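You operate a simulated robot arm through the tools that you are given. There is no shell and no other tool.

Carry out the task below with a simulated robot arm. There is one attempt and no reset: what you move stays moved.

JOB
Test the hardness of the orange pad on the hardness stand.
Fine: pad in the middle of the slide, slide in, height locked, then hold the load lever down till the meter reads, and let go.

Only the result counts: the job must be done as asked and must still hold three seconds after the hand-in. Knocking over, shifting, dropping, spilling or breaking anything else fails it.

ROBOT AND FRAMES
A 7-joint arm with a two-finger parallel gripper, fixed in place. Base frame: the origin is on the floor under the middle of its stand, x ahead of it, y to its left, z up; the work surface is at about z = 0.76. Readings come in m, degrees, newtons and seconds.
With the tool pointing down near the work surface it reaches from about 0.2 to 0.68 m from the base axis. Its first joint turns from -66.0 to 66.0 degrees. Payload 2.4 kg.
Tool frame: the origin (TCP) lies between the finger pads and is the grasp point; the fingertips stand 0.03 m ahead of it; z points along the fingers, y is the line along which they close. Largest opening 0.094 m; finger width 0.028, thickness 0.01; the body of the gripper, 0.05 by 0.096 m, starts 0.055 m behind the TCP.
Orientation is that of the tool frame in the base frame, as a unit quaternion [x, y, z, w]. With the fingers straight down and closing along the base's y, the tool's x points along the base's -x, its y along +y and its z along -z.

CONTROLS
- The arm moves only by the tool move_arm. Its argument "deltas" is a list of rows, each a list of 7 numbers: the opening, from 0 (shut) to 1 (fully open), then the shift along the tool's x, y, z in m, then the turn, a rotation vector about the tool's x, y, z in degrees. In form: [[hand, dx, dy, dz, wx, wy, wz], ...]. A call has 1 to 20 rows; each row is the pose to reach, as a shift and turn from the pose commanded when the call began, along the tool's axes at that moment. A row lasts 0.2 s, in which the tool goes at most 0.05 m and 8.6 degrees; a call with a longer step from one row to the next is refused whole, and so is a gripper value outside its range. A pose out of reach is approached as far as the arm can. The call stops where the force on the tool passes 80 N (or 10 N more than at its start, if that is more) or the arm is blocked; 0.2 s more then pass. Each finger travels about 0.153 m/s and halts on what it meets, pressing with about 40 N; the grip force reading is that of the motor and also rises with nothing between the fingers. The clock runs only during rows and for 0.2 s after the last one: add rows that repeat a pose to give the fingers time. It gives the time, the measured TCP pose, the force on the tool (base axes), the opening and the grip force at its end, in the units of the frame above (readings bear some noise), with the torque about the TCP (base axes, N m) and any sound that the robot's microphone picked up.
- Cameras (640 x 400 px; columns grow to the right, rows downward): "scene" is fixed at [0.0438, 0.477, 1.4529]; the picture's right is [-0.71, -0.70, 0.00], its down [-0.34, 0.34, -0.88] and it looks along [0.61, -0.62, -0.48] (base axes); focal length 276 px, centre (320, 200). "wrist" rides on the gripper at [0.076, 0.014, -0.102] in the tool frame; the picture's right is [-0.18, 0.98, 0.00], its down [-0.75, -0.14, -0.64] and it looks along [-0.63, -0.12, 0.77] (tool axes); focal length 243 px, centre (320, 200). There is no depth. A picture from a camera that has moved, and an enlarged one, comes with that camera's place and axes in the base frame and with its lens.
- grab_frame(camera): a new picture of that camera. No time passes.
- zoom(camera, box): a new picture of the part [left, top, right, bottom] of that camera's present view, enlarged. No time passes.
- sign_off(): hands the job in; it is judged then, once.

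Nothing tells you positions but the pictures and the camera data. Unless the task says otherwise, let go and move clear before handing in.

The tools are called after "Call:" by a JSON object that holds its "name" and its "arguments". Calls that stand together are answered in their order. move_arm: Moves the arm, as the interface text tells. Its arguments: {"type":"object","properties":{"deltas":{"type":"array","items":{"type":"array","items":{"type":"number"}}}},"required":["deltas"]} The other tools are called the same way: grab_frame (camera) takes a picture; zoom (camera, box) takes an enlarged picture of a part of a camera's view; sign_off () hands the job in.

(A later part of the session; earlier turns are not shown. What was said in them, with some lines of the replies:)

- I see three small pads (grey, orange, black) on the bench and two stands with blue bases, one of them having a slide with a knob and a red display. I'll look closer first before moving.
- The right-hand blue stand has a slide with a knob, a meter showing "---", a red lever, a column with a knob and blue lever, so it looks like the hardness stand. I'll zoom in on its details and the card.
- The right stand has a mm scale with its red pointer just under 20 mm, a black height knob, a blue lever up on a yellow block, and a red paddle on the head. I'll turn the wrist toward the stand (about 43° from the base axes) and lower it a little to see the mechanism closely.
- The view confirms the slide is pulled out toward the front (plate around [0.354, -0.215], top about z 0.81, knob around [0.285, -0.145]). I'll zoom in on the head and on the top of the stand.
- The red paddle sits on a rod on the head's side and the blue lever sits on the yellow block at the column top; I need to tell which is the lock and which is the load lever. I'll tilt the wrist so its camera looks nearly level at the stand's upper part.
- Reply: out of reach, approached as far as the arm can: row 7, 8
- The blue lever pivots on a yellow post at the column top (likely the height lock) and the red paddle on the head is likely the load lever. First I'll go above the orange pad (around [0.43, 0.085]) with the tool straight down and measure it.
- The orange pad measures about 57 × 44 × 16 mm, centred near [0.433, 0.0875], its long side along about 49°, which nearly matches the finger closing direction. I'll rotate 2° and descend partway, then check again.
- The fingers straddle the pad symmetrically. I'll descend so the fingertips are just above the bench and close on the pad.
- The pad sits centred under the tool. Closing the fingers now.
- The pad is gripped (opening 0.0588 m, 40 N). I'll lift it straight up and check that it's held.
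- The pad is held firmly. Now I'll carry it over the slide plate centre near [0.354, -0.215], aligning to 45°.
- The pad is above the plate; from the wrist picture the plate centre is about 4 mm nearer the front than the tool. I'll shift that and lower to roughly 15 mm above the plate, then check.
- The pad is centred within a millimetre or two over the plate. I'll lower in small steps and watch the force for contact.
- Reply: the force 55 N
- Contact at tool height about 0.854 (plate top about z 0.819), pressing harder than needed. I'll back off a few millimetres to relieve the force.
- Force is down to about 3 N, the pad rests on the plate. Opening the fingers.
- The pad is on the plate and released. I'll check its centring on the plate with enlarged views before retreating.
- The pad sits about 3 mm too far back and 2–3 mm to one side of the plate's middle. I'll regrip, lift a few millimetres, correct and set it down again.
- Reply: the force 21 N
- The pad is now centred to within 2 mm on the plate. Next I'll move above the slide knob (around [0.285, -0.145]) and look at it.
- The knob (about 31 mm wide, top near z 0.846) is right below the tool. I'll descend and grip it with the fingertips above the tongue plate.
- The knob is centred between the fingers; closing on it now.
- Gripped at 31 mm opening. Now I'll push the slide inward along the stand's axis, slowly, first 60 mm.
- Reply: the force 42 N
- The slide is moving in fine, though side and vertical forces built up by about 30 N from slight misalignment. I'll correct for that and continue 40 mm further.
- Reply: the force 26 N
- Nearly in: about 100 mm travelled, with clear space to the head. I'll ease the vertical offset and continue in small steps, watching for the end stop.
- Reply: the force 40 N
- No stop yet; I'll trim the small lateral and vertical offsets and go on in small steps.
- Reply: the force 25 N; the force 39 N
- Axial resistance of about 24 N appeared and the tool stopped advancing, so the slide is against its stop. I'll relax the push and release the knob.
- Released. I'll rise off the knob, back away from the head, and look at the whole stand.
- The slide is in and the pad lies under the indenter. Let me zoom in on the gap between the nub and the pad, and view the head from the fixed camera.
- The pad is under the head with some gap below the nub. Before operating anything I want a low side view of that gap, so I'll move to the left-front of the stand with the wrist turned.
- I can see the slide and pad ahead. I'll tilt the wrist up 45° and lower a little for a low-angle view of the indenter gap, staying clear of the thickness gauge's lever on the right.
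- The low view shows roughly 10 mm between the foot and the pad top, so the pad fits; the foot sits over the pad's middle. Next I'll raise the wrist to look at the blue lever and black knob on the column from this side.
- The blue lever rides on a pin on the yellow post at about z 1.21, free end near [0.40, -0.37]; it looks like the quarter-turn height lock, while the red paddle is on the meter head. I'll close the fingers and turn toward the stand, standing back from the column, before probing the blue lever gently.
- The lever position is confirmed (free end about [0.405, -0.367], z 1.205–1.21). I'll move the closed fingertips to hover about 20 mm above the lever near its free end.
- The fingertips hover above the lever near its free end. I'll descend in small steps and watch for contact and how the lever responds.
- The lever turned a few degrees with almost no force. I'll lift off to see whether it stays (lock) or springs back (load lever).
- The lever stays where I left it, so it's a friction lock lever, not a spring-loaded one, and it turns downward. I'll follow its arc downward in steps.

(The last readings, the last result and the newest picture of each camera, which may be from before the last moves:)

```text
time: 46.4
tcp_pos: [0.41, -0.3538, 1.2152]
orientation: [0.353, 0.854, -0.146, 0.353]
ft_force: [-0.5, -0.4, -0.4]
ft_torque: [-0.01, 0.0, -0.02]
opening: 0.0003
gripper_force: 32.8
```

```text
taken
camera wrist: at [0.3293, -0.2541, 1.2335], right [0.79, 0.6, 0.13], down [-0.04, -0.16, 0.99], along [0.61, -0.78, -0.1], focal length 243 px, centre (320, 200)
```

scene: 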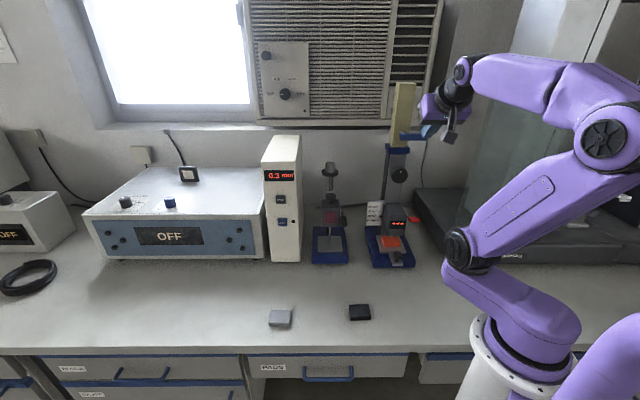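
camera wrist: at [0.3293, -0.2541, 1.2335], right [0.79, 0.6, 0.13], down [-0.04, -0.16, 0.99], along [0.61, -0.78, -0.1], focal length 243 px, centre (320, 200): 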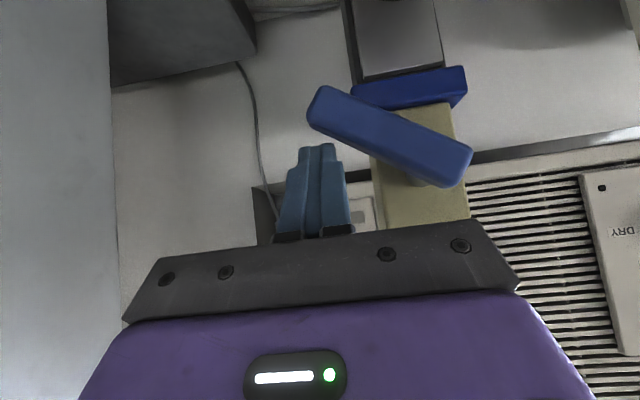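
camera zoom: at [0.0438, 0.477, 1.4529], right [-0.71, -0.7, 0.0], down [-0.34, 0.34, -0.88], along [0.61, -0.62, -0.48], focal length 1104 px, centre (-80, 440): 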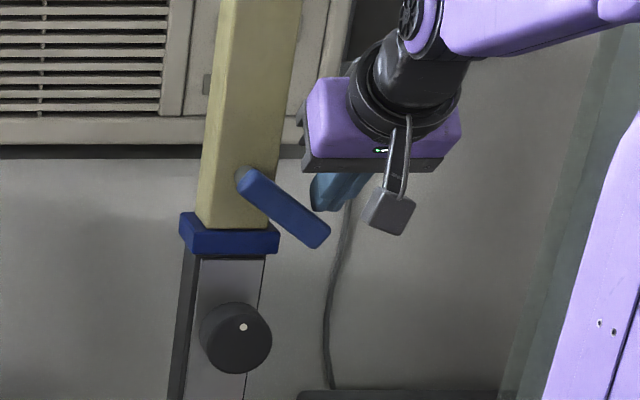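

The lever is about 40° down, turning freely. I'll continue along its arc, drawing the fingertips slightly back to stay clear of the blue cap.

Call:
{"name": "move_arm", "arguments": {"deltas": [[0, 0.007, 0.003, 0.002, 0, 0, 0], [0, 0.0161, 0.0072, 0.0061, 0, 0, 0], [0, 0.02, 0.012, 0.0085, 0, 0, 0], [0, 0.0237, 0.0166, 0.0109, 0, 0, 0], [0, 0.0237, 0.0166, 0.0109, 0, 0, 0]]}}

Call:
{"name": "zoom", "arguments": {"camera": "scene", "box": [370, 90, 470, 190]}}

Call:
{"name": "grab_frame", "arguments": {"camera": "wrist"}}

```text
time: 47.6
tcp_pos: [0.4118, -0.3384, 1.1914]
orientation: [0.354, 0.851, -0.149, 0.357]
ft_force: [-17.8, -8.8, 21.6]
ft_torque: [-0.31, 0.22, -0.17]
opening: 0.0
gripper_force: 32.9
```

```text
4.00 times, centred on (420, 140) of scene
camera zoom: at [0.0429, 0.4769, 1.4529], right [-0.71, -0.7, 0.0], down [-0.34, 0.34, -0.88], along [0.61, -0.62, -0.48], focal length 1104 px, centre (-80, 440)
```

zoom: 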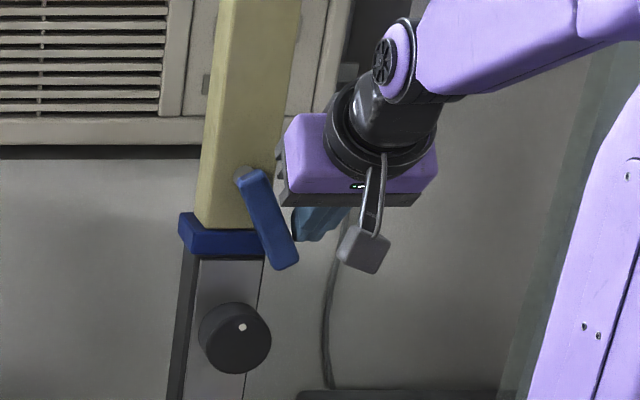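

```text
taken
camera wrist: at [0.3334, -0.2385, 1.2102], right [0.79, 0.6, 0.13], down [-0.05, -0.15, 0.99], along [0.61, -0.79, -0.09], focal length 243 px, centre (320, 200)
```

wrist: 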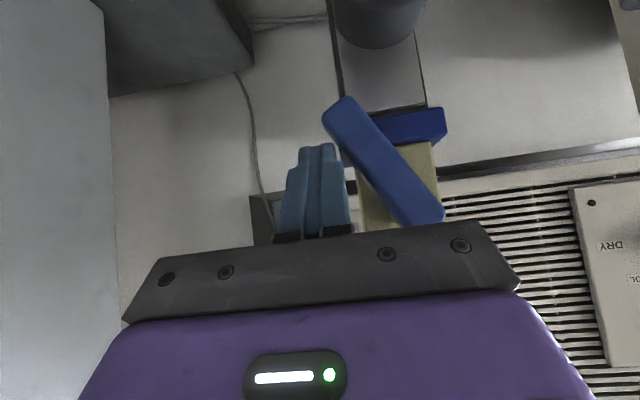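

The lever is now about 65° down and resistance of roughly 30 N has appeared; it may be at its stop. Let me look closely at the contact.

Call:
{"name": "zoom", "arguments": {"camera": "wrist", "box": [260, 80, 460, 240]}}

Call:
{"name": "zoom", "arguments": {"camera": "scene", "box": [395, 120, 435, 165]}}

```text
2.50 times, centred on (360, 160) of wrist
camera zoom: at [0.3334, -0.2385, 1.2102], right [0.79, 0.6, 0.13], down [-0.05, -0.15, 0.99], along [0.61, -0.79, -0.09], focal length 606 px, centre (220, 300)
```

zoom: 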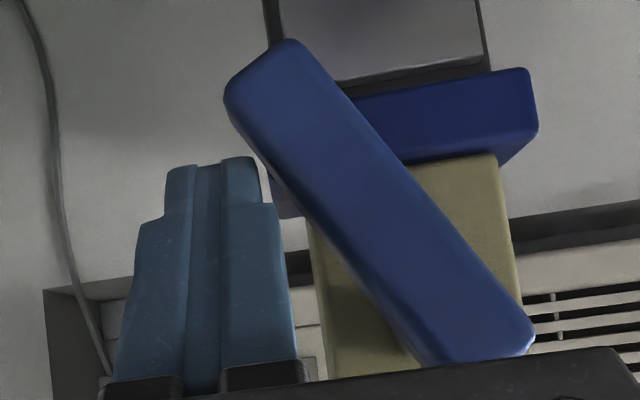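

```text
8.89 times, centred on (415, 142) of scene
camera zoom: at [0.0429, 0.4769, 1.4529], right [-0.71, -0.7, 0.0], down [-0.34, 0.34, -0.88], along [0.61, -0.62, -0.48], focal length 2454 px, centre (-524, 711)
```

zoom: 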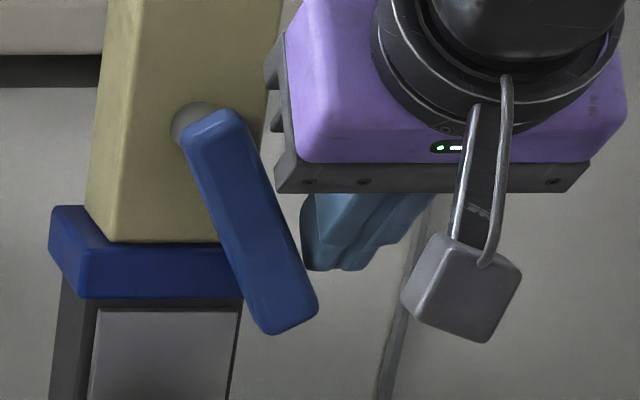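

The lever is about 60° down. The fingertip may be near the cap's end, so I'll back off sideways, go a little lower and further back from the column, then look.

Call:
{"name": "move_arm", "arguments": {"deltas": [[0, 0, -0.012, 0, 0, 0, 0], [0, 0.008, -0.014, 0.004, 0, 0, 0], [0, 0.0169, -0.014, 0.0113, 0, 0, 0], [0, 0.0169, -0.014, 0.0113, 0, 0, 0]]}}

Call:
{"name": "zoom", "arguments": {"camera": "wrist", "box": [260, 80, 460, 240]}}

Call:
{"name": "zoom", "arguments": {"camera": "scene", "box": [385, 110, 445, 175]}}

```text
time: 48.6
tcp_pos: [0.4018, -0.344, 1.1695]
orientation: [0.353, 0.854, -0.146, 0.352]
ft_force: [0.6, -0.2, -0.9]
ft_torque: [-0.03, 0.01, 0.03]
opening: 0.0001
gripper_force: 33.1
```

```text
2.50 times, centred on (360, 160) of wrist
camera zoom: at [0.3222, -0.2443, 1.188], right [0.79, 0.6, 0.13], down [-0.04, -0.16, 0.99], along [0.62, -0.78, -0.1], focal length 606 px, centre (220, 300)
```

zoom: 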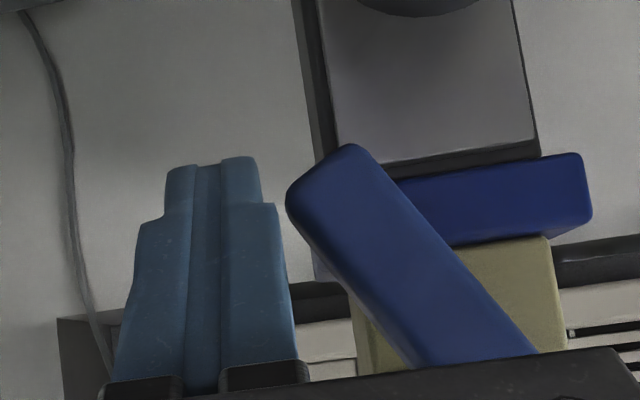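

```text
6.15 times, centred on (415, 142) of scene
camera zoom: at [0.0438, 0.477, 1.4529], right [-0.71, -0.7, 0.0], down [-0.34, 0.34, -0.88], along [0.61, -0.62, -0.48], focal length 1699 px, centre (-265, 554)
```

zoom: 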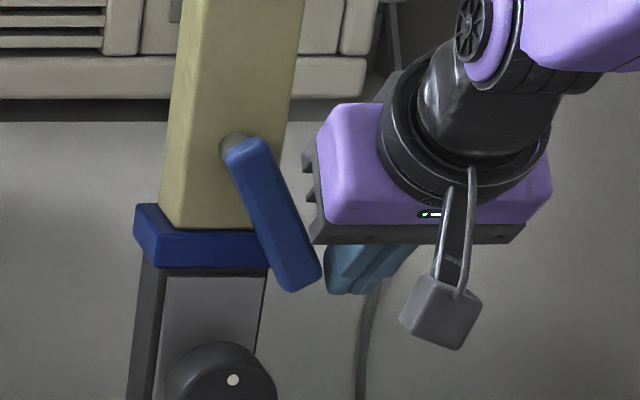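

The lever stays at about 60°. I'll push sideways from here gently to see whether it goes further or is at its stop.

Call:
{"name": "move_arm", "arguments": {"deltas": [[0, 0, 0.004, 0, 0, 0, 0], [0, 0, 0.008, 0, 0, 0, 0], [0, 0, 0.01, 0, 0, 0, 0], [0, 0, 0.01, 0, 0, 0, 0]]}}

Call:
{"name": "zoom", "arguments": {"camera": "wrist", "box": [260, 80, 460, 240]}}

```text
time: 49.6
tcp_pos: [0.4058, -0.3394, 1.1689]
orientation: [0.357, 0.852, -0.148, 0.352]
ft_force: [-14.8, -26.1, -5.8]
ft_torque: [-0.38, 0.36, -0.32]
opening: 0.0
gripper_force: 32.4
```

```text
2.50 times, centred on (360, 160) of wrist
camera zoom: at [0.327, -0.2397, 1.1882], right [0.79, 0.6, 0.13], down [-0.04, -0.16, 0.99], along [0.61, -0.79, -0.1], focal length 606 px, centre (220, 300)
```

zoom: 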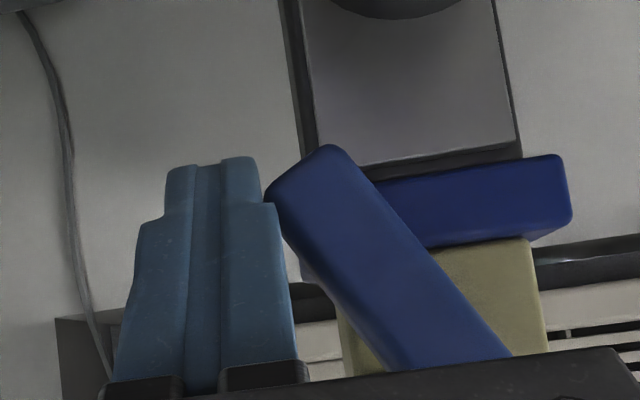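

With only the lever in contact, it resists at about 29 N without turning, so the lock lever is at its lower stop. I'll release it and back away from the column.

Call:
{"name": "move_arm", "arguments": {"deltas": [[0, 0, -0.008, 0, 0, 0, 0], [0, 0.004, -0.016, -0.004, 0, 0, 0], [0, 0.025, -0.016, -0.025, 0, 0, 0], [0, 0.055, -0.012, -0.055, 0, 0, 0], [0.3, 0.085, -0.01, -0.085, 0, 0, 0], [0.6, 0.1, -0.01, -0.1, 0, 0, 0], [1, 0.1, -0.01, -0.1, 0, 0, 0], [1, 0.1, -0.01, -0.1, 0, 0, 0]]}}

Call:
{"name": "grab_frame", "arguments": {"camera": "wrist"}}

Call:
{"name": "zoom", "arguments": {"camera": "scene", "box": [360, 70, 460, 190]}}

Call:
{"name": "zoom", "arguments": {"camera": "scene", "box": [365, 180, 435, 275]}}

```text
time: 51.4
tcp_pos: [0.3018, -0.2427, 1.1705]
orientation: [0.354, 0.853, -0.147, 0.353]
ft_force: [-0.9, -0.2, -0.6]
ft_torque: [0.0, -0.01, -0.02]
opening: 0.094
gripper_force: 0.1
```

```text
taken
camera wrist: at [0.2227, -0.1435, 1.1881], right [0.79, 0.6, 0.13], down [-0.04, -0.16, 0.99], along [0.61, -0.78, -0.1], focal length 243 px, centre (320, 200)
```

wrist: 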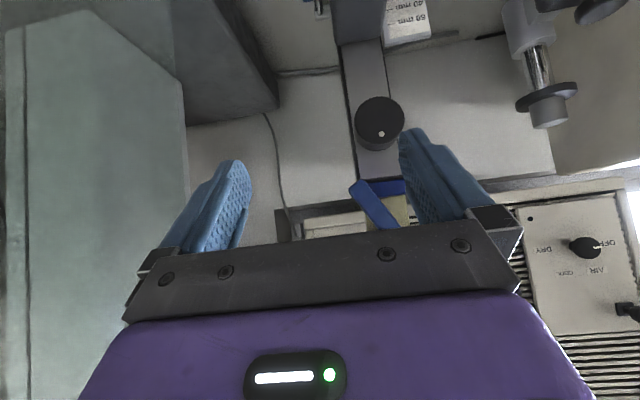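

```text
3.33 times, centred on (410, 130) of scene
camera zoom: at [0.0438, 0.477, 1.4529], right [-0.71, -0.7, 0.0], down [-0.34, 0.34, -0.88], along [0.61, -0.62, -0.48], focal length 920 px, centre (20, 433)
```

zoom: 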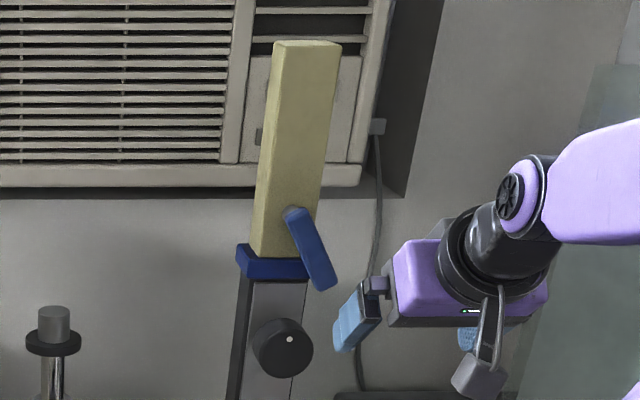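

```text
4.21 times, centred on (400, 228) of scene
camera zoom: at [0.0438, 0.477, 1.4529], right [-0.71, -0.7, 0.0], down [-0.34, 0.34, -0.88], along [0.61, -0.62, -0.48], focal length 1162 px, centre (-17, 84)
```

zoom: 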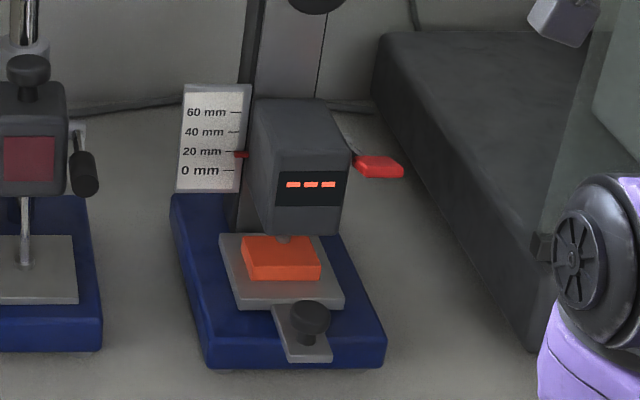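

The lock lever holds its lowered position and nothing else moved. Now I'll point the tool straight down and look at the red load paddle from above.

Call:
{"name": "move_arm", "arguments": {"deltas": [[1, 0.0106, 0, 0.0106, 0, 7.5, 0], [1, 0.0212, 0, 0.0212, 0, 15, 0], [1, 0.0318, 0, 0.0318, 0, 22.5, 0], [1, 0.0424, 0, 0.0424, 0, 30, 0], [1, 0.053, 0, 0.053, 0, 37.5, 0], [1, 0.0636, 0, 0.0636, 0, 45, 0], [1, 0.0636, 0, 0.0636, 0, 45, 0]]}}

Call:
{"name": "grab_frame", "arguments": {"camera": "wrist"}}

Call:
{"name": "zoom", "arguments": {"camera": "wrist", "box": [250, 80, 410, 230]}}

```text
time: 53.0
tcp_pos: [0.3029, -0.2423, 1.0786]
orientation: [0.383, 0.924, -0.001, -0.001]
ft_force: [0.4, -0.1, 1.1]
ft_torque: [0.0, 0.01, 0.02]
opening: 0.094
gripper_force: 0.1
```

```text
taken
camera wrist: at [0.2586, -0.178, 1.1816], right [0.83, 0.56, 0.0], down [0.43, -0.63, 0.64], along [0.36, -0.53, -0.77], focal length 243 px, centre (320, 200)
```

wrist: 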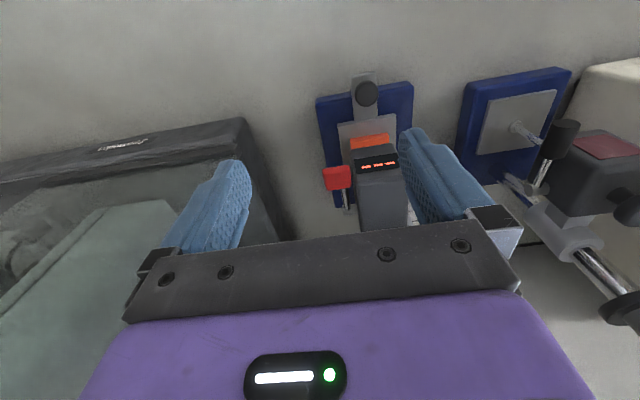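

```text
2.67 times, centred on (330, 155) of wrist
camera zoom: at [0.2586, -0.178, 1.1816], right [0.83, 0.56, 0.0], down [0.43, -0.63, 0.64], along [0.36, -0.53, -0.77], focal length 647 px, centre (293, 320)
```

zoom: 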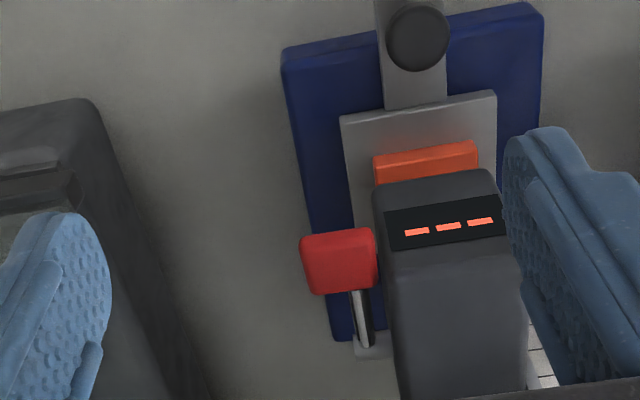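

The red paddle's top is near [0.360, -0.293], z about 0.958, just right of the head. I'll close the fingers, move above it and descend to just over it.

Call:
{"name": "move_arm", "arguments": {"deltas": [[0.6, -0.01, 0, 0, 0, 0, 0], [0.3, -0.03, 0.001, 0, 0, 0, 0], [0, -0.05, 0.002, 0, 0, 0, 0], [0, -0.07, 0.003, 0, 0, 0, 0], [0, -0.0748, 0.0031, 0.02, 0, 0, 0], [0, -0.0748, 0.0031, 0.05, 0, 0, 0], [0, -0.0748, 0.0031, 0.07, 0, 0, 0], [0, -0.0748, 0.0031, 0.07, 0, 0, 0]]}}

Call:
{"name": "grab_frame", "arguments": {"camera": "wrist"}}

Call:
{"name": "grab_frame", "arguments": {"camera": "scene"}}

Call:
{"name": "zoom", "arguments": {"camera": "scene", "box": [365, 170, 445, 275]}}

```text
time: 54.8
tcp_pos: [0.3574, -0.2929, 1.0088]
orientation: [0.382, 0.924, 0.0, 0.0]
ft_force: [-0.3, 0.3, 0.4]
ft_torque: [0.02, 0.01, -0.01]
opening: 0.0002
gripper_force: 33.0
```

```text
taken
camera wrist: at [0.3132, -0.2287, 1.1112], right [0.83, 0.56, 0.0], down [0.43, -0.63, 0.64], along [0.36, -0.53, -0.77], focal length 243 px, centre (320, 200)
```

wrist: 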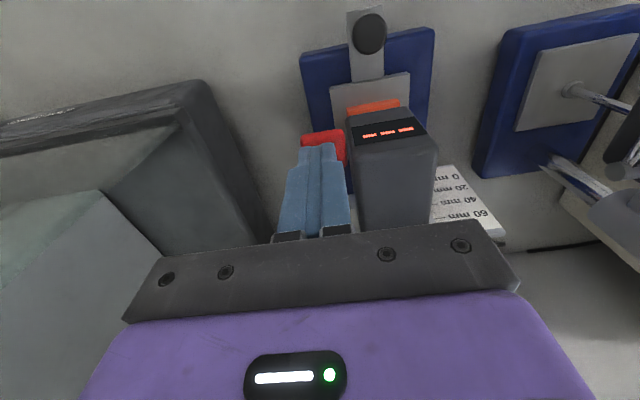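

```text
taken
```

scene: 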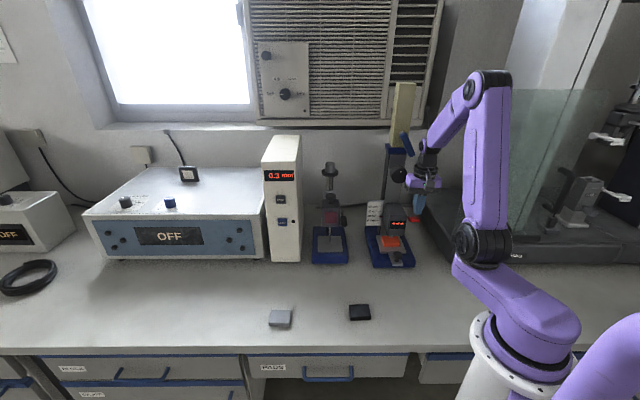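

```text
3.81 times, centred on (405, 222) of scene
camera zoom: at [0.0438, 0.477, 1.4529], right [-0.71, -0.7, 0.0], down [-0.34, 0.34, -0.88], along [0.61, -0.62, -0.48], focal length 1052 px, centre (-4, 114)
```

zoom: 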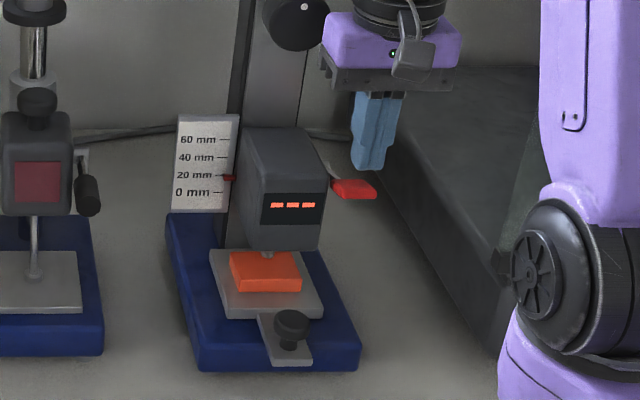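

The closed fingertips are about 20 mm above the paddle; display still shows "---". I'll shift 2 mm toward the head and descend to touch the paddle.

Call:
{"name": "move_arm", "arguments": {"deltas": [[0, 0, 0.002, 0.01, 0, 0, 0], [0, 0, 0.002, 0.018, 0, 0, 0], [0, 0, 0.002, 0.022, 0, 0, 0], [0, 0, 0.002, 0.022, 0, 0, 0]]}}

Call:
{"name": "zoom", "arguments": {"camera": "scene", "box": [365, 170, 445, 275]}}

Call:
{"name": "zoom", "arguments": {"camera": "wrist", "box": [260, 80, 460, 240]}}

```text
time: 55.8
tcp_pos: [0.3576, -0.2934, 0.9872]
orientation: [0.383, 0.924, 0.001, 0.0]
ft_force: [0.3, 0.9, 0.7]
ft_torque: [0.06, 0.04, 0.0]
opening: 0.0
gripper_force: 32.6
```

```text
3.81 times, centred on (405, 222) of scene
camera zoom: at [0.0438, 0.477, 1.4529], right [-0.71, -0.7, 0.0], down [-0.34, 0.34, -0.88], along [0.61, -0.62, -0.48], focal length 1052 px, centre (-4, 114)
```

zoom: 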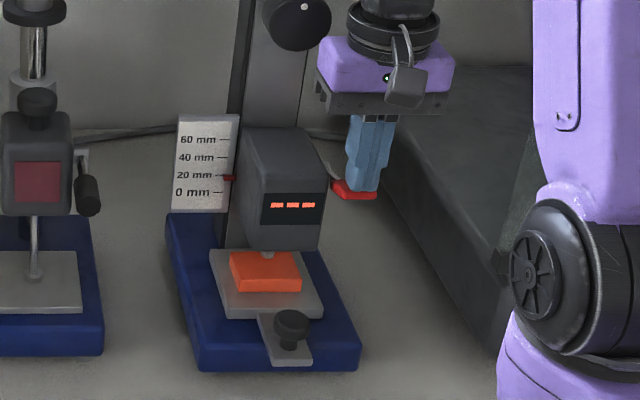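

```text
2.50 times, centred on (360, 160) of wrist
camera zoom: at [0.3139, -0.2278, 1.0898], right [0.83, 0.56, 0.0], down [0.43, -0.63, 0.64], along [0.36, -0.53, -0.77], focal length 606 px, centre (220, 300)
```

zoom: 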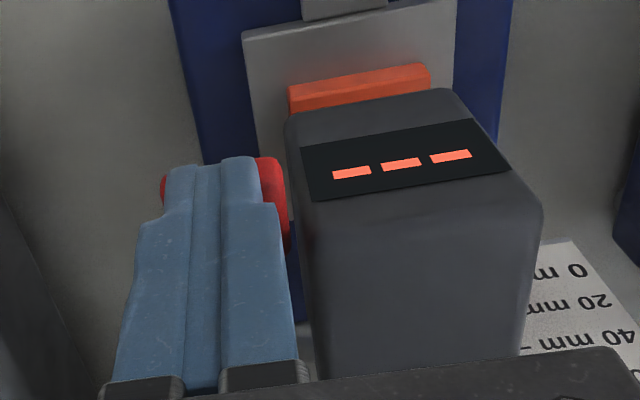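

The fingertips are on top of the paddle, and the display still shows dashes. I'll press down in small steps while watching force and meter.

Call:
{"name": "move_arm", "arguments": {"deltas": [[0, 0, 0, 0.003, 0, 0, 0], [0, 0, 0, 0.006, 0, 0, 0], [0, 0, 0, 0.008, 0, 0, 0], [0, 0, 0, 0.008, 0, 0, 0]]}}

Call:
{"name": "zoom", "arguments": {"camera": "scene", "box": [365, 170, 445, 275]}}

Call:
{"name": "zoom", "arguments": {"camera": "wrist", "box": [260, 80, 460, 240]}}

```text
time: 56.8
tcp_pos: [0.3586, -0.2929, 0.9792]
orientation: [0.382, 0.924, 0.0, 0.0]
ft_force: [-0.2, -0.1, 0.6]
ft_torque: [-0.01, 0.01, 0.02]
opening: 0.0
gripper_force: 33.2
```

```text
3.81 times, centred on (405, 222) of scene
camera zoom: at [0.0438, 0.477, 1.4529], right [-0.71, -0.7, 0.0], down [-0.34, 0.34, -0.88], along [0.61, -0.62, -0.48], focal length 1052 px, centre (-4, 114)
```

zoom: 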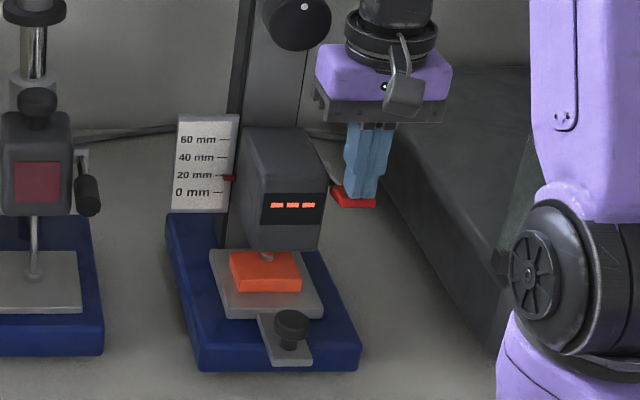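

```text
2.50 times, centred on (360, 160) of wrist
camera zoom: at [0.3143, -0.2278, 1.0824], right [0.83, 0.56, 0.0], down [0.43, -0.63, 0.64], along [0.36, -0.53, -0.77], focal length 606 px, centre (220, 300)
```

zoom: 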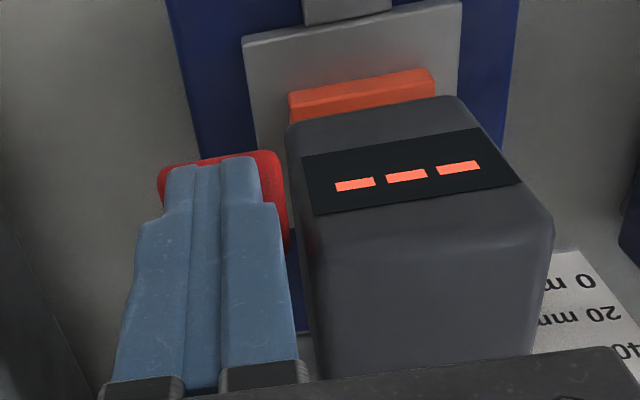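

The paddle is moving down and the foot is descending toward the pad, so the red paddle is the load lever and the head stays put. Pressing further.

Call:
{"name": "move_arm", "arguments": {"deltas": [[0, 0, 0, 0.003, 0, 0, 0], [0, 0, 0, 0.006, 0, 0, 0], [0, 0, 0, 0.008, 0, 0, 0], [0, 0, 0, 0.008, 0, 0, 0]]}}

Call:
{"name": "zoom", "arguments": {"camera": "scene", "box": [365, 170, 445, 275]}}

Call:
{"name": "zoom", "arguments": {"camera": "wrist", "box": [260, 80, 460, 240]}}

```text
time: 57.8
tcp_pos: [0.3581, -0.292, 0.9721]
orientation: [0.383, 0.924, 0.0, 0.0]
ft_force: [0.4, 0.8, 0.4]
ft_torque: [0.02, 0.01, 0.01]
opening: 0.0
gripper_force: 33.4
```

```text
3.81 times, centred on (405, 222) of scene
camera zoom: at [0.0438, 0.477, 1.4529], right [-0.71, -0.7, 0.0], down [-0.34, 0.34, -0.88], along [0.61, -0.62, -0.48], focal length 1052 px, centre (-4, 114)
```

zoom: 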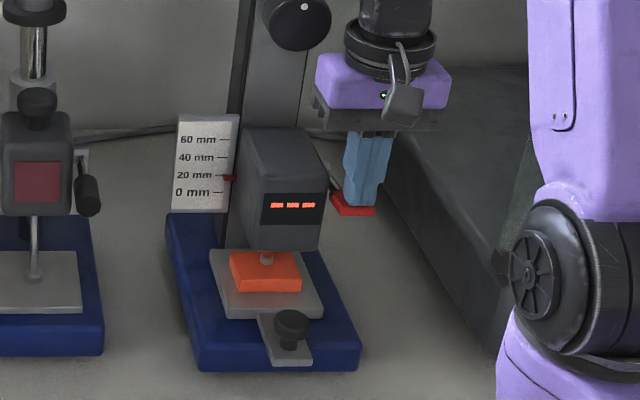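

```text
2.50 times, centred on (360, 160) of wrist
camera zoom: at [0.3139, -0.2287, 1.0744], right [0.83, 0.56, 0.0], down [0.43, -0.63, 0.64], along [0.36, -0.53, -0.77], focal length 606 px, centre (220, 300)
```

zoom: 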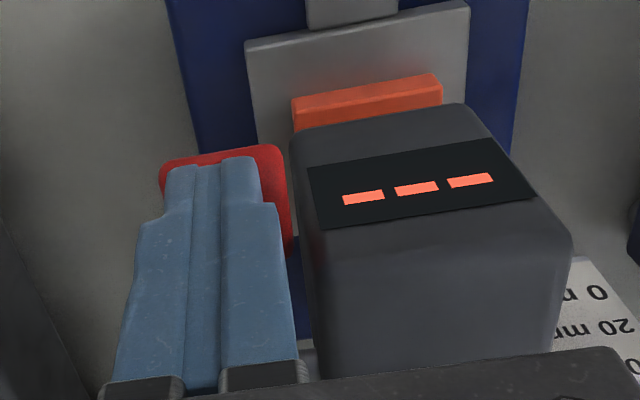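

The foot keeps descending with very little force. Continuing down.

Call:
{"name": "move_arm", "arguments": {"deltas": [[0, 0, 0, 0.003, 0, 0, 0], [0, 0, 0, 0.006, 0, 0, 0], [0, 0, 0, 0.008, 0, 0, 0], [0, 0, 0, 0.008, 0, 0, 0]]}}

Call:
{"name": "zoom", "arguments": {"camera": "scene", "box": [365, 170, 445, 275]}}

Call:
{"name": "zoom", "arguments": {"camera": "wrist", "box": [260, 80, 460, 240]}}

```text
time: 58.8
tcp_pos: [0.3581, -0.2927, 0.9633]
orientation: [0.383, 0.924, -0.001, 0.0]
ft_force: [-0.5, 0.1, 0.4]
ft_torque: [-0.01, 0.03, 0.02]
opening: 0.0002
gripper_force: 32.3
```

```text
3.81 times, centred on (405, 222) of scene
camera zoom: at [0.0438, 0.477, 1.4529], right [-0.71, -0.7, 0.0], down [-0.34, 0.34, -0.88], along [0.61, -0.62, -0.48], focal length 1052 px, centre (-4, 114)
```

zoom: 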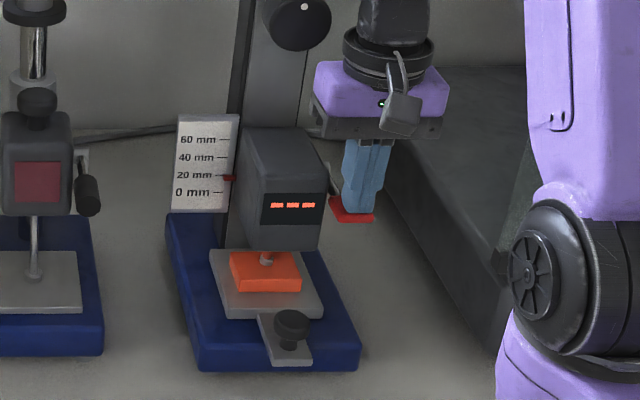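

```text
2.50 times, centred on (360, 160) of wrist
camera zoom: at [0.314, -0.2284, 1.0669], right [0.83, 0.56, 0.0], down [0.43, -0.63, 0.64], along [0.36, -0.53, -0.77], focal length 606 px, centre (220, 300)
```

zoom: 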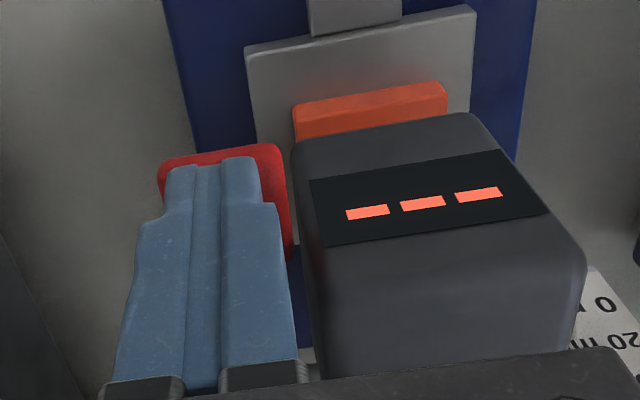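

Call:
{"name": "move_arm", "arguments": {"deltas": [[0, 0, 0, 0.003, 0, 0, 0], [0, 0, 0, 0.006, 0, 0, 0], [0, 0, 0, 0.006, 0, 0, 0], [0, 0, 0, 0.006, 0, 0, 0]]}}

Call:
{"name": "zoom", "arguments": {"camera": "scene", "box": [380, 190, 430, 250]}}

Call:
{"name": "zoom", "arguments": {"camera": "wrist", "box": [260, 80, 460, 240]}}

```text
time: 59.8
tcp_pos: [0.3584, -0.2928, 0.9568]
orientation: [0.383, 0.924, 0.0, -0.001]
ft_force: [-1.3, 0.8, 1.5]
ft_torque: [0.03, 0.02, 0.01]
opening: 0.0
gripper_force: 32.6
```

```text
6.67 times, centred on (405, 220) of scene
camera zoom: at [0.0437, 0.477, 1.4529], right [-0.71, -0.7, 0.0], down [-0.34, 0.34, -0.88], along [0.61, -0.62, -0.48], focal length 1841 px, centre (-247, 67)
```

zoom: 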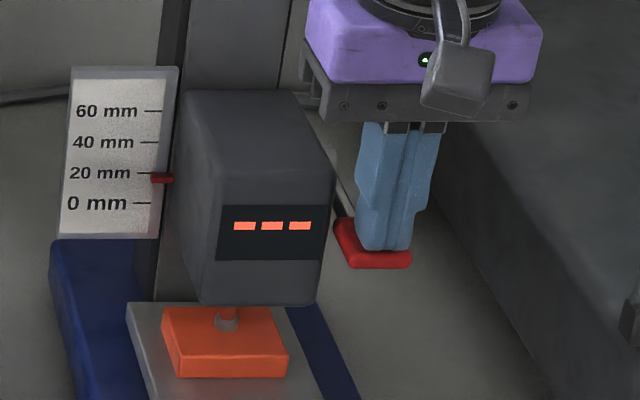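

```text
2.50 times, centred on (360, 160) of wrist
camera zoom: at [0.3145, -0.2284, 1.0603], right [0.83, 0.56, 0.0], down [0.43, -0.63, 0.64], along [0.36, -0.53, -0.77], focal length 606 px, centre (220, 300)
```

zoom: 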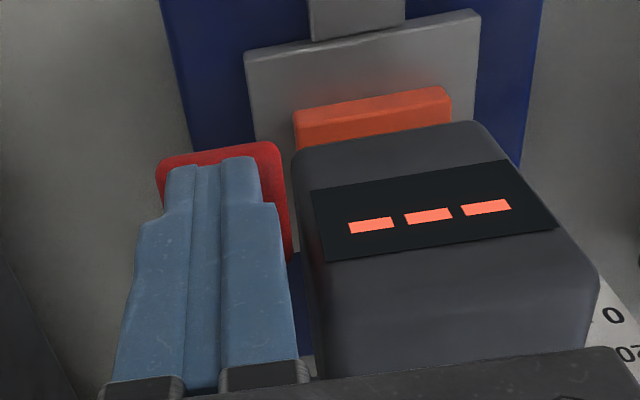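

The foot is about at the pad surface now. Pressing a few more millimetres.

Call:
{"name": "move_arm", "arguments": {"deltas": [[0, 0, 0, 0.002, 0, 0, 0], [0, 0, 0, 0.004, 0, 0, 0], [0, 0, 0, 0.004, 0, 0, 0], [0, 0, 0, 0.004, 0, 0, 0]]}}

Call:
{"name": "zoom", "arguments": {"camera": "scene", "box": [380, 190, 430, 250]}}

```text
time: 60.8
tcp_pos: [0.3586, -0.2919, 0.9544]
orientation: [0.383, 0.924, -0.001, 0.001]
ft_force: [0.9, 0.9, 1.6]
ft_torque: [-0.01, -0.08, 0.02]
opening: 0.0001
gripper_force: 32.8
```

```text
6.67 times, centred on (405, 220) of scene
camera zoom: at [0.0438, 0.477, 1.4529], right [-0.71, -0.7, 0.0], down [-0.34, 0.34, -0.88], along [0.61, -0.62, -0.48], focal length 1841 px, centre (-247, 67)
```

zoom: 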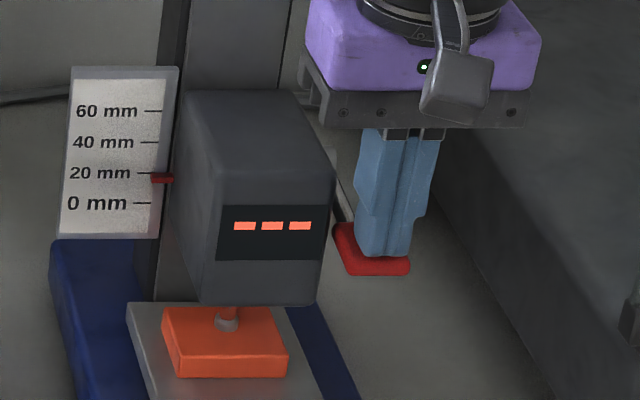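

Call:
{"name": "move_arm", "arguments": {"deltas": [[0, 0, 0, 0.002, 0, 0, 0], [0, 0, 0, 0.004, 0, 0, 0], [0, 0, 0, 0.004, 0, 0, 0], [0, 0, 0, 0.004, 0, 0, 0], [0, 0, 0, 0.004, 0, 0, 0]]}}

Call:
{"name": "zoom", "arguments": {"camera": "scene", "box": [380, 190, 430, 250]}}

Call:
{"name": "zoom", "arguments": {"camera": "wrist", "box": [260, 80, 460, 240]}}

```text
time: 62.0
tcp_pos: [0.3577, -0.2923, 0.9496]
orientation: [0.383, 0.924, 0.0, -0.001]
ft_force: [0.2, -0.5, 1.6]
ft_torque: [-0.04, 0.0, -0.04]
opening: 0.0
gripper_force: 32.9
```

```text
6.67 times, centred on (405, 220) of scene
camera zoom: at [0.0438, 0.477, 1.4529], right [-0.71, -0.7, 0.0], down [-0.34, 0.34, -0.88], along [0.61, -0.62, -0.48], focal length 1841 px, centre (-247, 67)
```

zoom: 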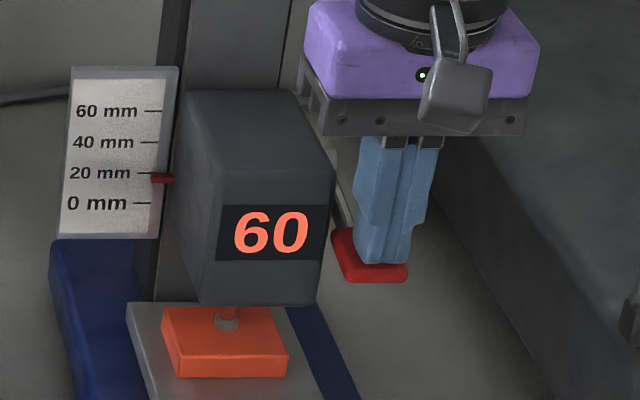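

```text
2.50 times, centred on (360, 160) of wrist
camera zoom: at [0.3141, -0.2282, 1.0526], right [0.83, 0.56, 0.0], down [0.43, -0.63, 0.64], along [0.36, -0.53, -0.77], focal length 606 px, centre (220, 300)
```

zoom: 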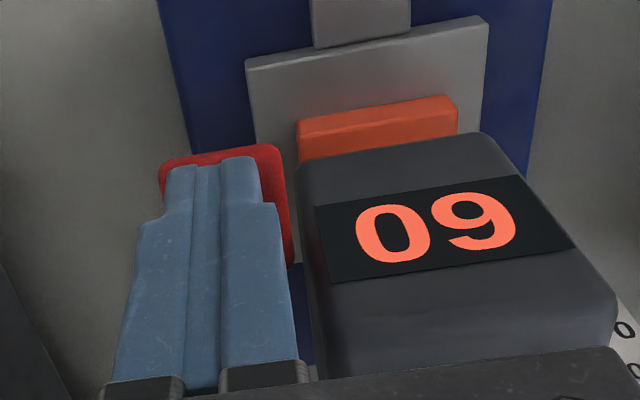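

The meter now reads 60. I'll hold the lever a moment longer to make sure the reading is steady.

Call:
{"name": "move_arm", "arguments": {"deltas": [[0, 0, 0, 0, 0, 0, 0], [0, 0, 0, 0, 0, 0, 0], [0, 0, 0, 0, 0, 0, 0], [0, 0, 0, 0, 0, 0, 0]]}}

Call:
{"name": "zoom", "arguments": {"camera": "scene", "box": [380, 190, 430, 250]}}

```text
time: 63.0
tcp_pos: [0.3582, -0.2918, 0.9496]
orientation: [0.383, 0.924, 0.0, 0.0]
ft_force: [-0.7, -0.4, 2.5]
ft_torque: [-0.01, 0.01, -0.02]
opening: 0.0
gripper_force: 32.7
```

```text
6.67 times, centred on (405, 220) of scene
camera zoom: at [0.0437, 0.477, 1.4529], right [-0.71, -0.7, 0.0], down [-0.34, 0.34, -0.88], along [0.61, -0.62, -0.48], focal length 1841 px, centre (-247, 67)
```

zoom: 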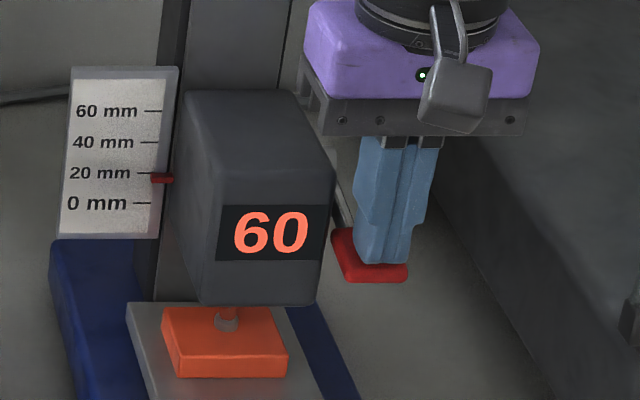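

The reading holds steady at 60 with the head unmoved. I'll let go of the lever by rising slowly so it follows the fingers up, then clear the paddle.

Call:
{"name": "move_arm", "arguments": {"deltas": [[0, 0, 0, -0.006, 0, 0, 0], [0, 0, 0, -0.014, 0, 0, 0], [0, 0, 0, -0.022, 0, 0, 0], [0, 0, 0, -0.03, 0, 0, 0], [0, 0, 0, -0.038, 0, 0, 0], [0, 0, 0, -0.048, 0, 0, 0], [0, 0, 0, -0.065, 0, 0, 0], [0, 0, 0, -0.085, 0, 0, 0], [0, 0, 0, -0.1, 0, 0, 0], [0, 0, 0, -0.1, 0, 0, 0]]}}

Call:
{"name": "zoom", "arguments": {"camera": "scene", "box": [365, 170, 445, 275]}}

Call:
{"name": "grab_frame", "arguments": {"camera": "wrist"}}

```text
time: 65.2
tcp_pos: [0.3599, -0.292, 1.0485]
orientation: [0.383, 0.924, 0.001, 0.0]
ft_force: [-0.6, 0.5, 0.8]
ft_torque: [0.05, 0.03, -0.01]
opening: 0.0
gripper_force: 32.8
```

```text
3.81 times, centred on (405, 222) of scene
camera zoom: at [0.0438, 0.477, 1.4529], right [-0.71, -0.7, 0.0], down [-0.34, 0.34, -0.88], along [0.61, -0.62, -0.48], focal length 1052 px, centre (-4, 114)
```

zoom: 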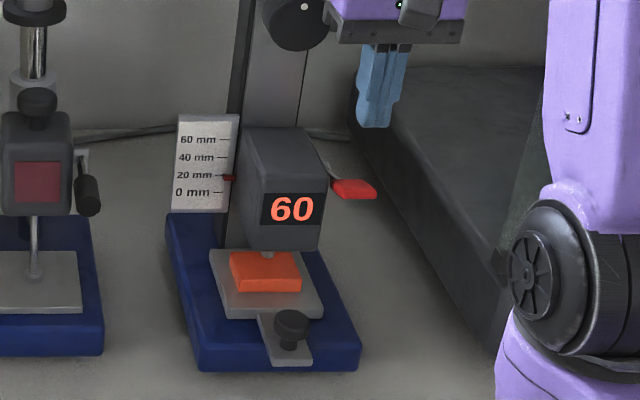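

```text
taken
camera wrist: at [0.3152, -0.2276, 1.1525], right [0.83, 0.56, 0.0], down [0.43, -0.63, 0.64], along [0.36, -0.53, -0.77], focal length 243 px, centre (320, 200)
```

wrist: 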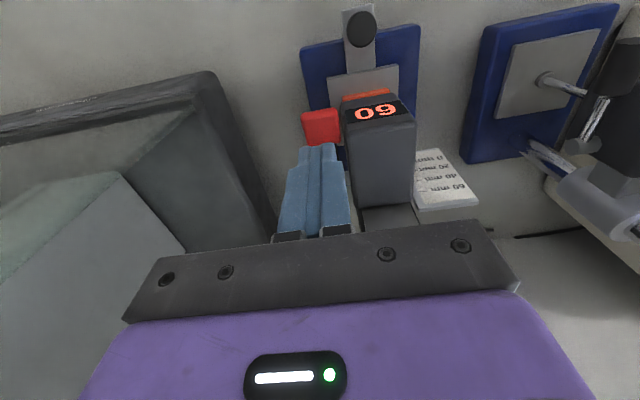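

The lever sprang back up and the meter keeps showing 60. I'll move the arm clear of the stand and check everything once more.

Call:
{"name": "move_arm", "arguments": {"deltas": [[0, 0.03, 0, -0.01, 0, 0, 0], [0, 0.065, 0, -0.03, 0, 0, 0], [0, 0.1, 0, -0.06, 0, 0, 0], [0, 0.12, 0, -0.09, 0, 0, 0], [0.3, 0.12, 0, -0.1, 0, 0, 0], [0.5, 0.12, 0, -0.1, 0, 0, 0], [0.5, 0.12, 0, -0.1, 0, 0, 0], [0.5, 0.12, 0, -0.1, 0, 0, 0], [0.5, 0.12, 0, -0.1, 0, 0, 0], [0.5, 0.12, 0, -0.1, 0, 0, 0], [0.5, 0.12, 0, -0.1, 0, 0, 0], [0.5, 0.12, 0, -0.1, 0, 0, 0]]}}

Call:
{"name": "grab_frame", "arguments": {"camera": "scene"}}

Call:
{"name": "zoom", "arguments": {"camera": "scene", "box": [350, 80, 450, 275]}}

Call:
{"name": "zoom", "arguments": {"camera": "scene", "box": [365, 190, 435, 275]}}

```text
time: 67.8
tcp_pos: [0.2746, -0.209, 1.1503]
orientation: [0.383, 0.924, -0.001, 0.0]
ft_force: [-0.9, 1.0, 0.6]
ft_torque: [-0.01, 0.01, -0.01]
opening: 0.0472
gripper_force: 0.1
```

```text
taken
```

scene: 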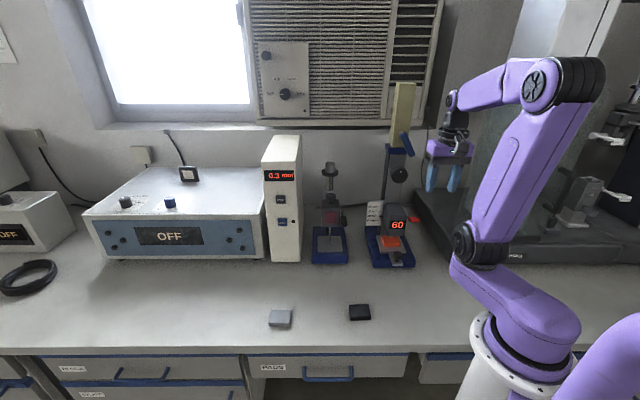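

```text
2.05 times, centred on (400, 178) of scene
camera zoom: at [0.0438, 0.477, 1.4529], right [-0.71, -0.7, 0.0], down [-0.34, 0.34, -0.88], along [0.61, -0.62, -0.48], focal length 566 px, centre (156, 246)
```

zoom: 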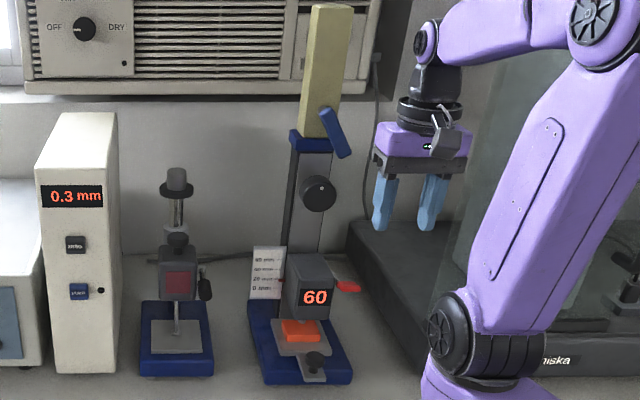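

```text
4.71 times, centred on (400, 232) of scene
camera zoom: at [0.0438, 0.477, 1.4529], right [-0.71, -0.7, 0.0], down [-0.34, 0.34, -0.88], along [0.61, -0.62, -0.48], focal length 1299 px, centre (-56, 47)
```

zoom: 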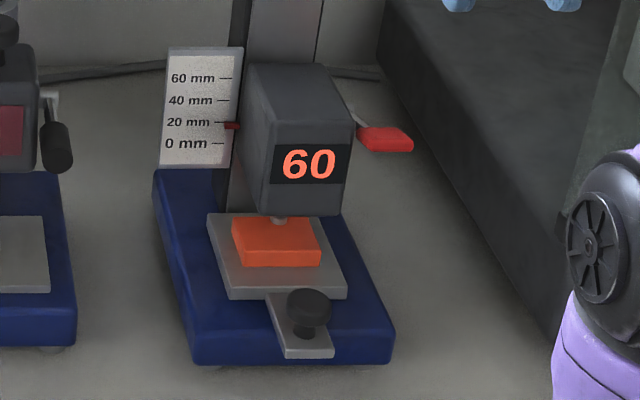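

The orange pad is in the middle of the slide and the slide is fully in. The lock lever is down, the load lever is released, the meter holds at 60, and the arm is clear with nothing else disturbed. I'm handing in.

Call:
{"name": "sign_off", "arguments": {}}

```text
The job is handed in.
```

I tested the orange pad on the hardness stand, and the meter read 60. The reading was still showing after I let go of the lever and moved the arm clear, and the job is handed in.

- **Pad and slide:** the pad sits within about 2 mm of the middle of the slide, and the slide is pushed in to its stop.
- **Height lock:** I took the blue lever at the top of the column to be the lock and turned it down until it stopped. It has no markings, but the head stayed at its height (about 17 mm on the scale) through the test.
- **Load lever:** I pressed the red lever until the meter read, held it about a second longer with the reading steady, then let it spring back up.

Nothing else on the bench looks moved in the final pictures.
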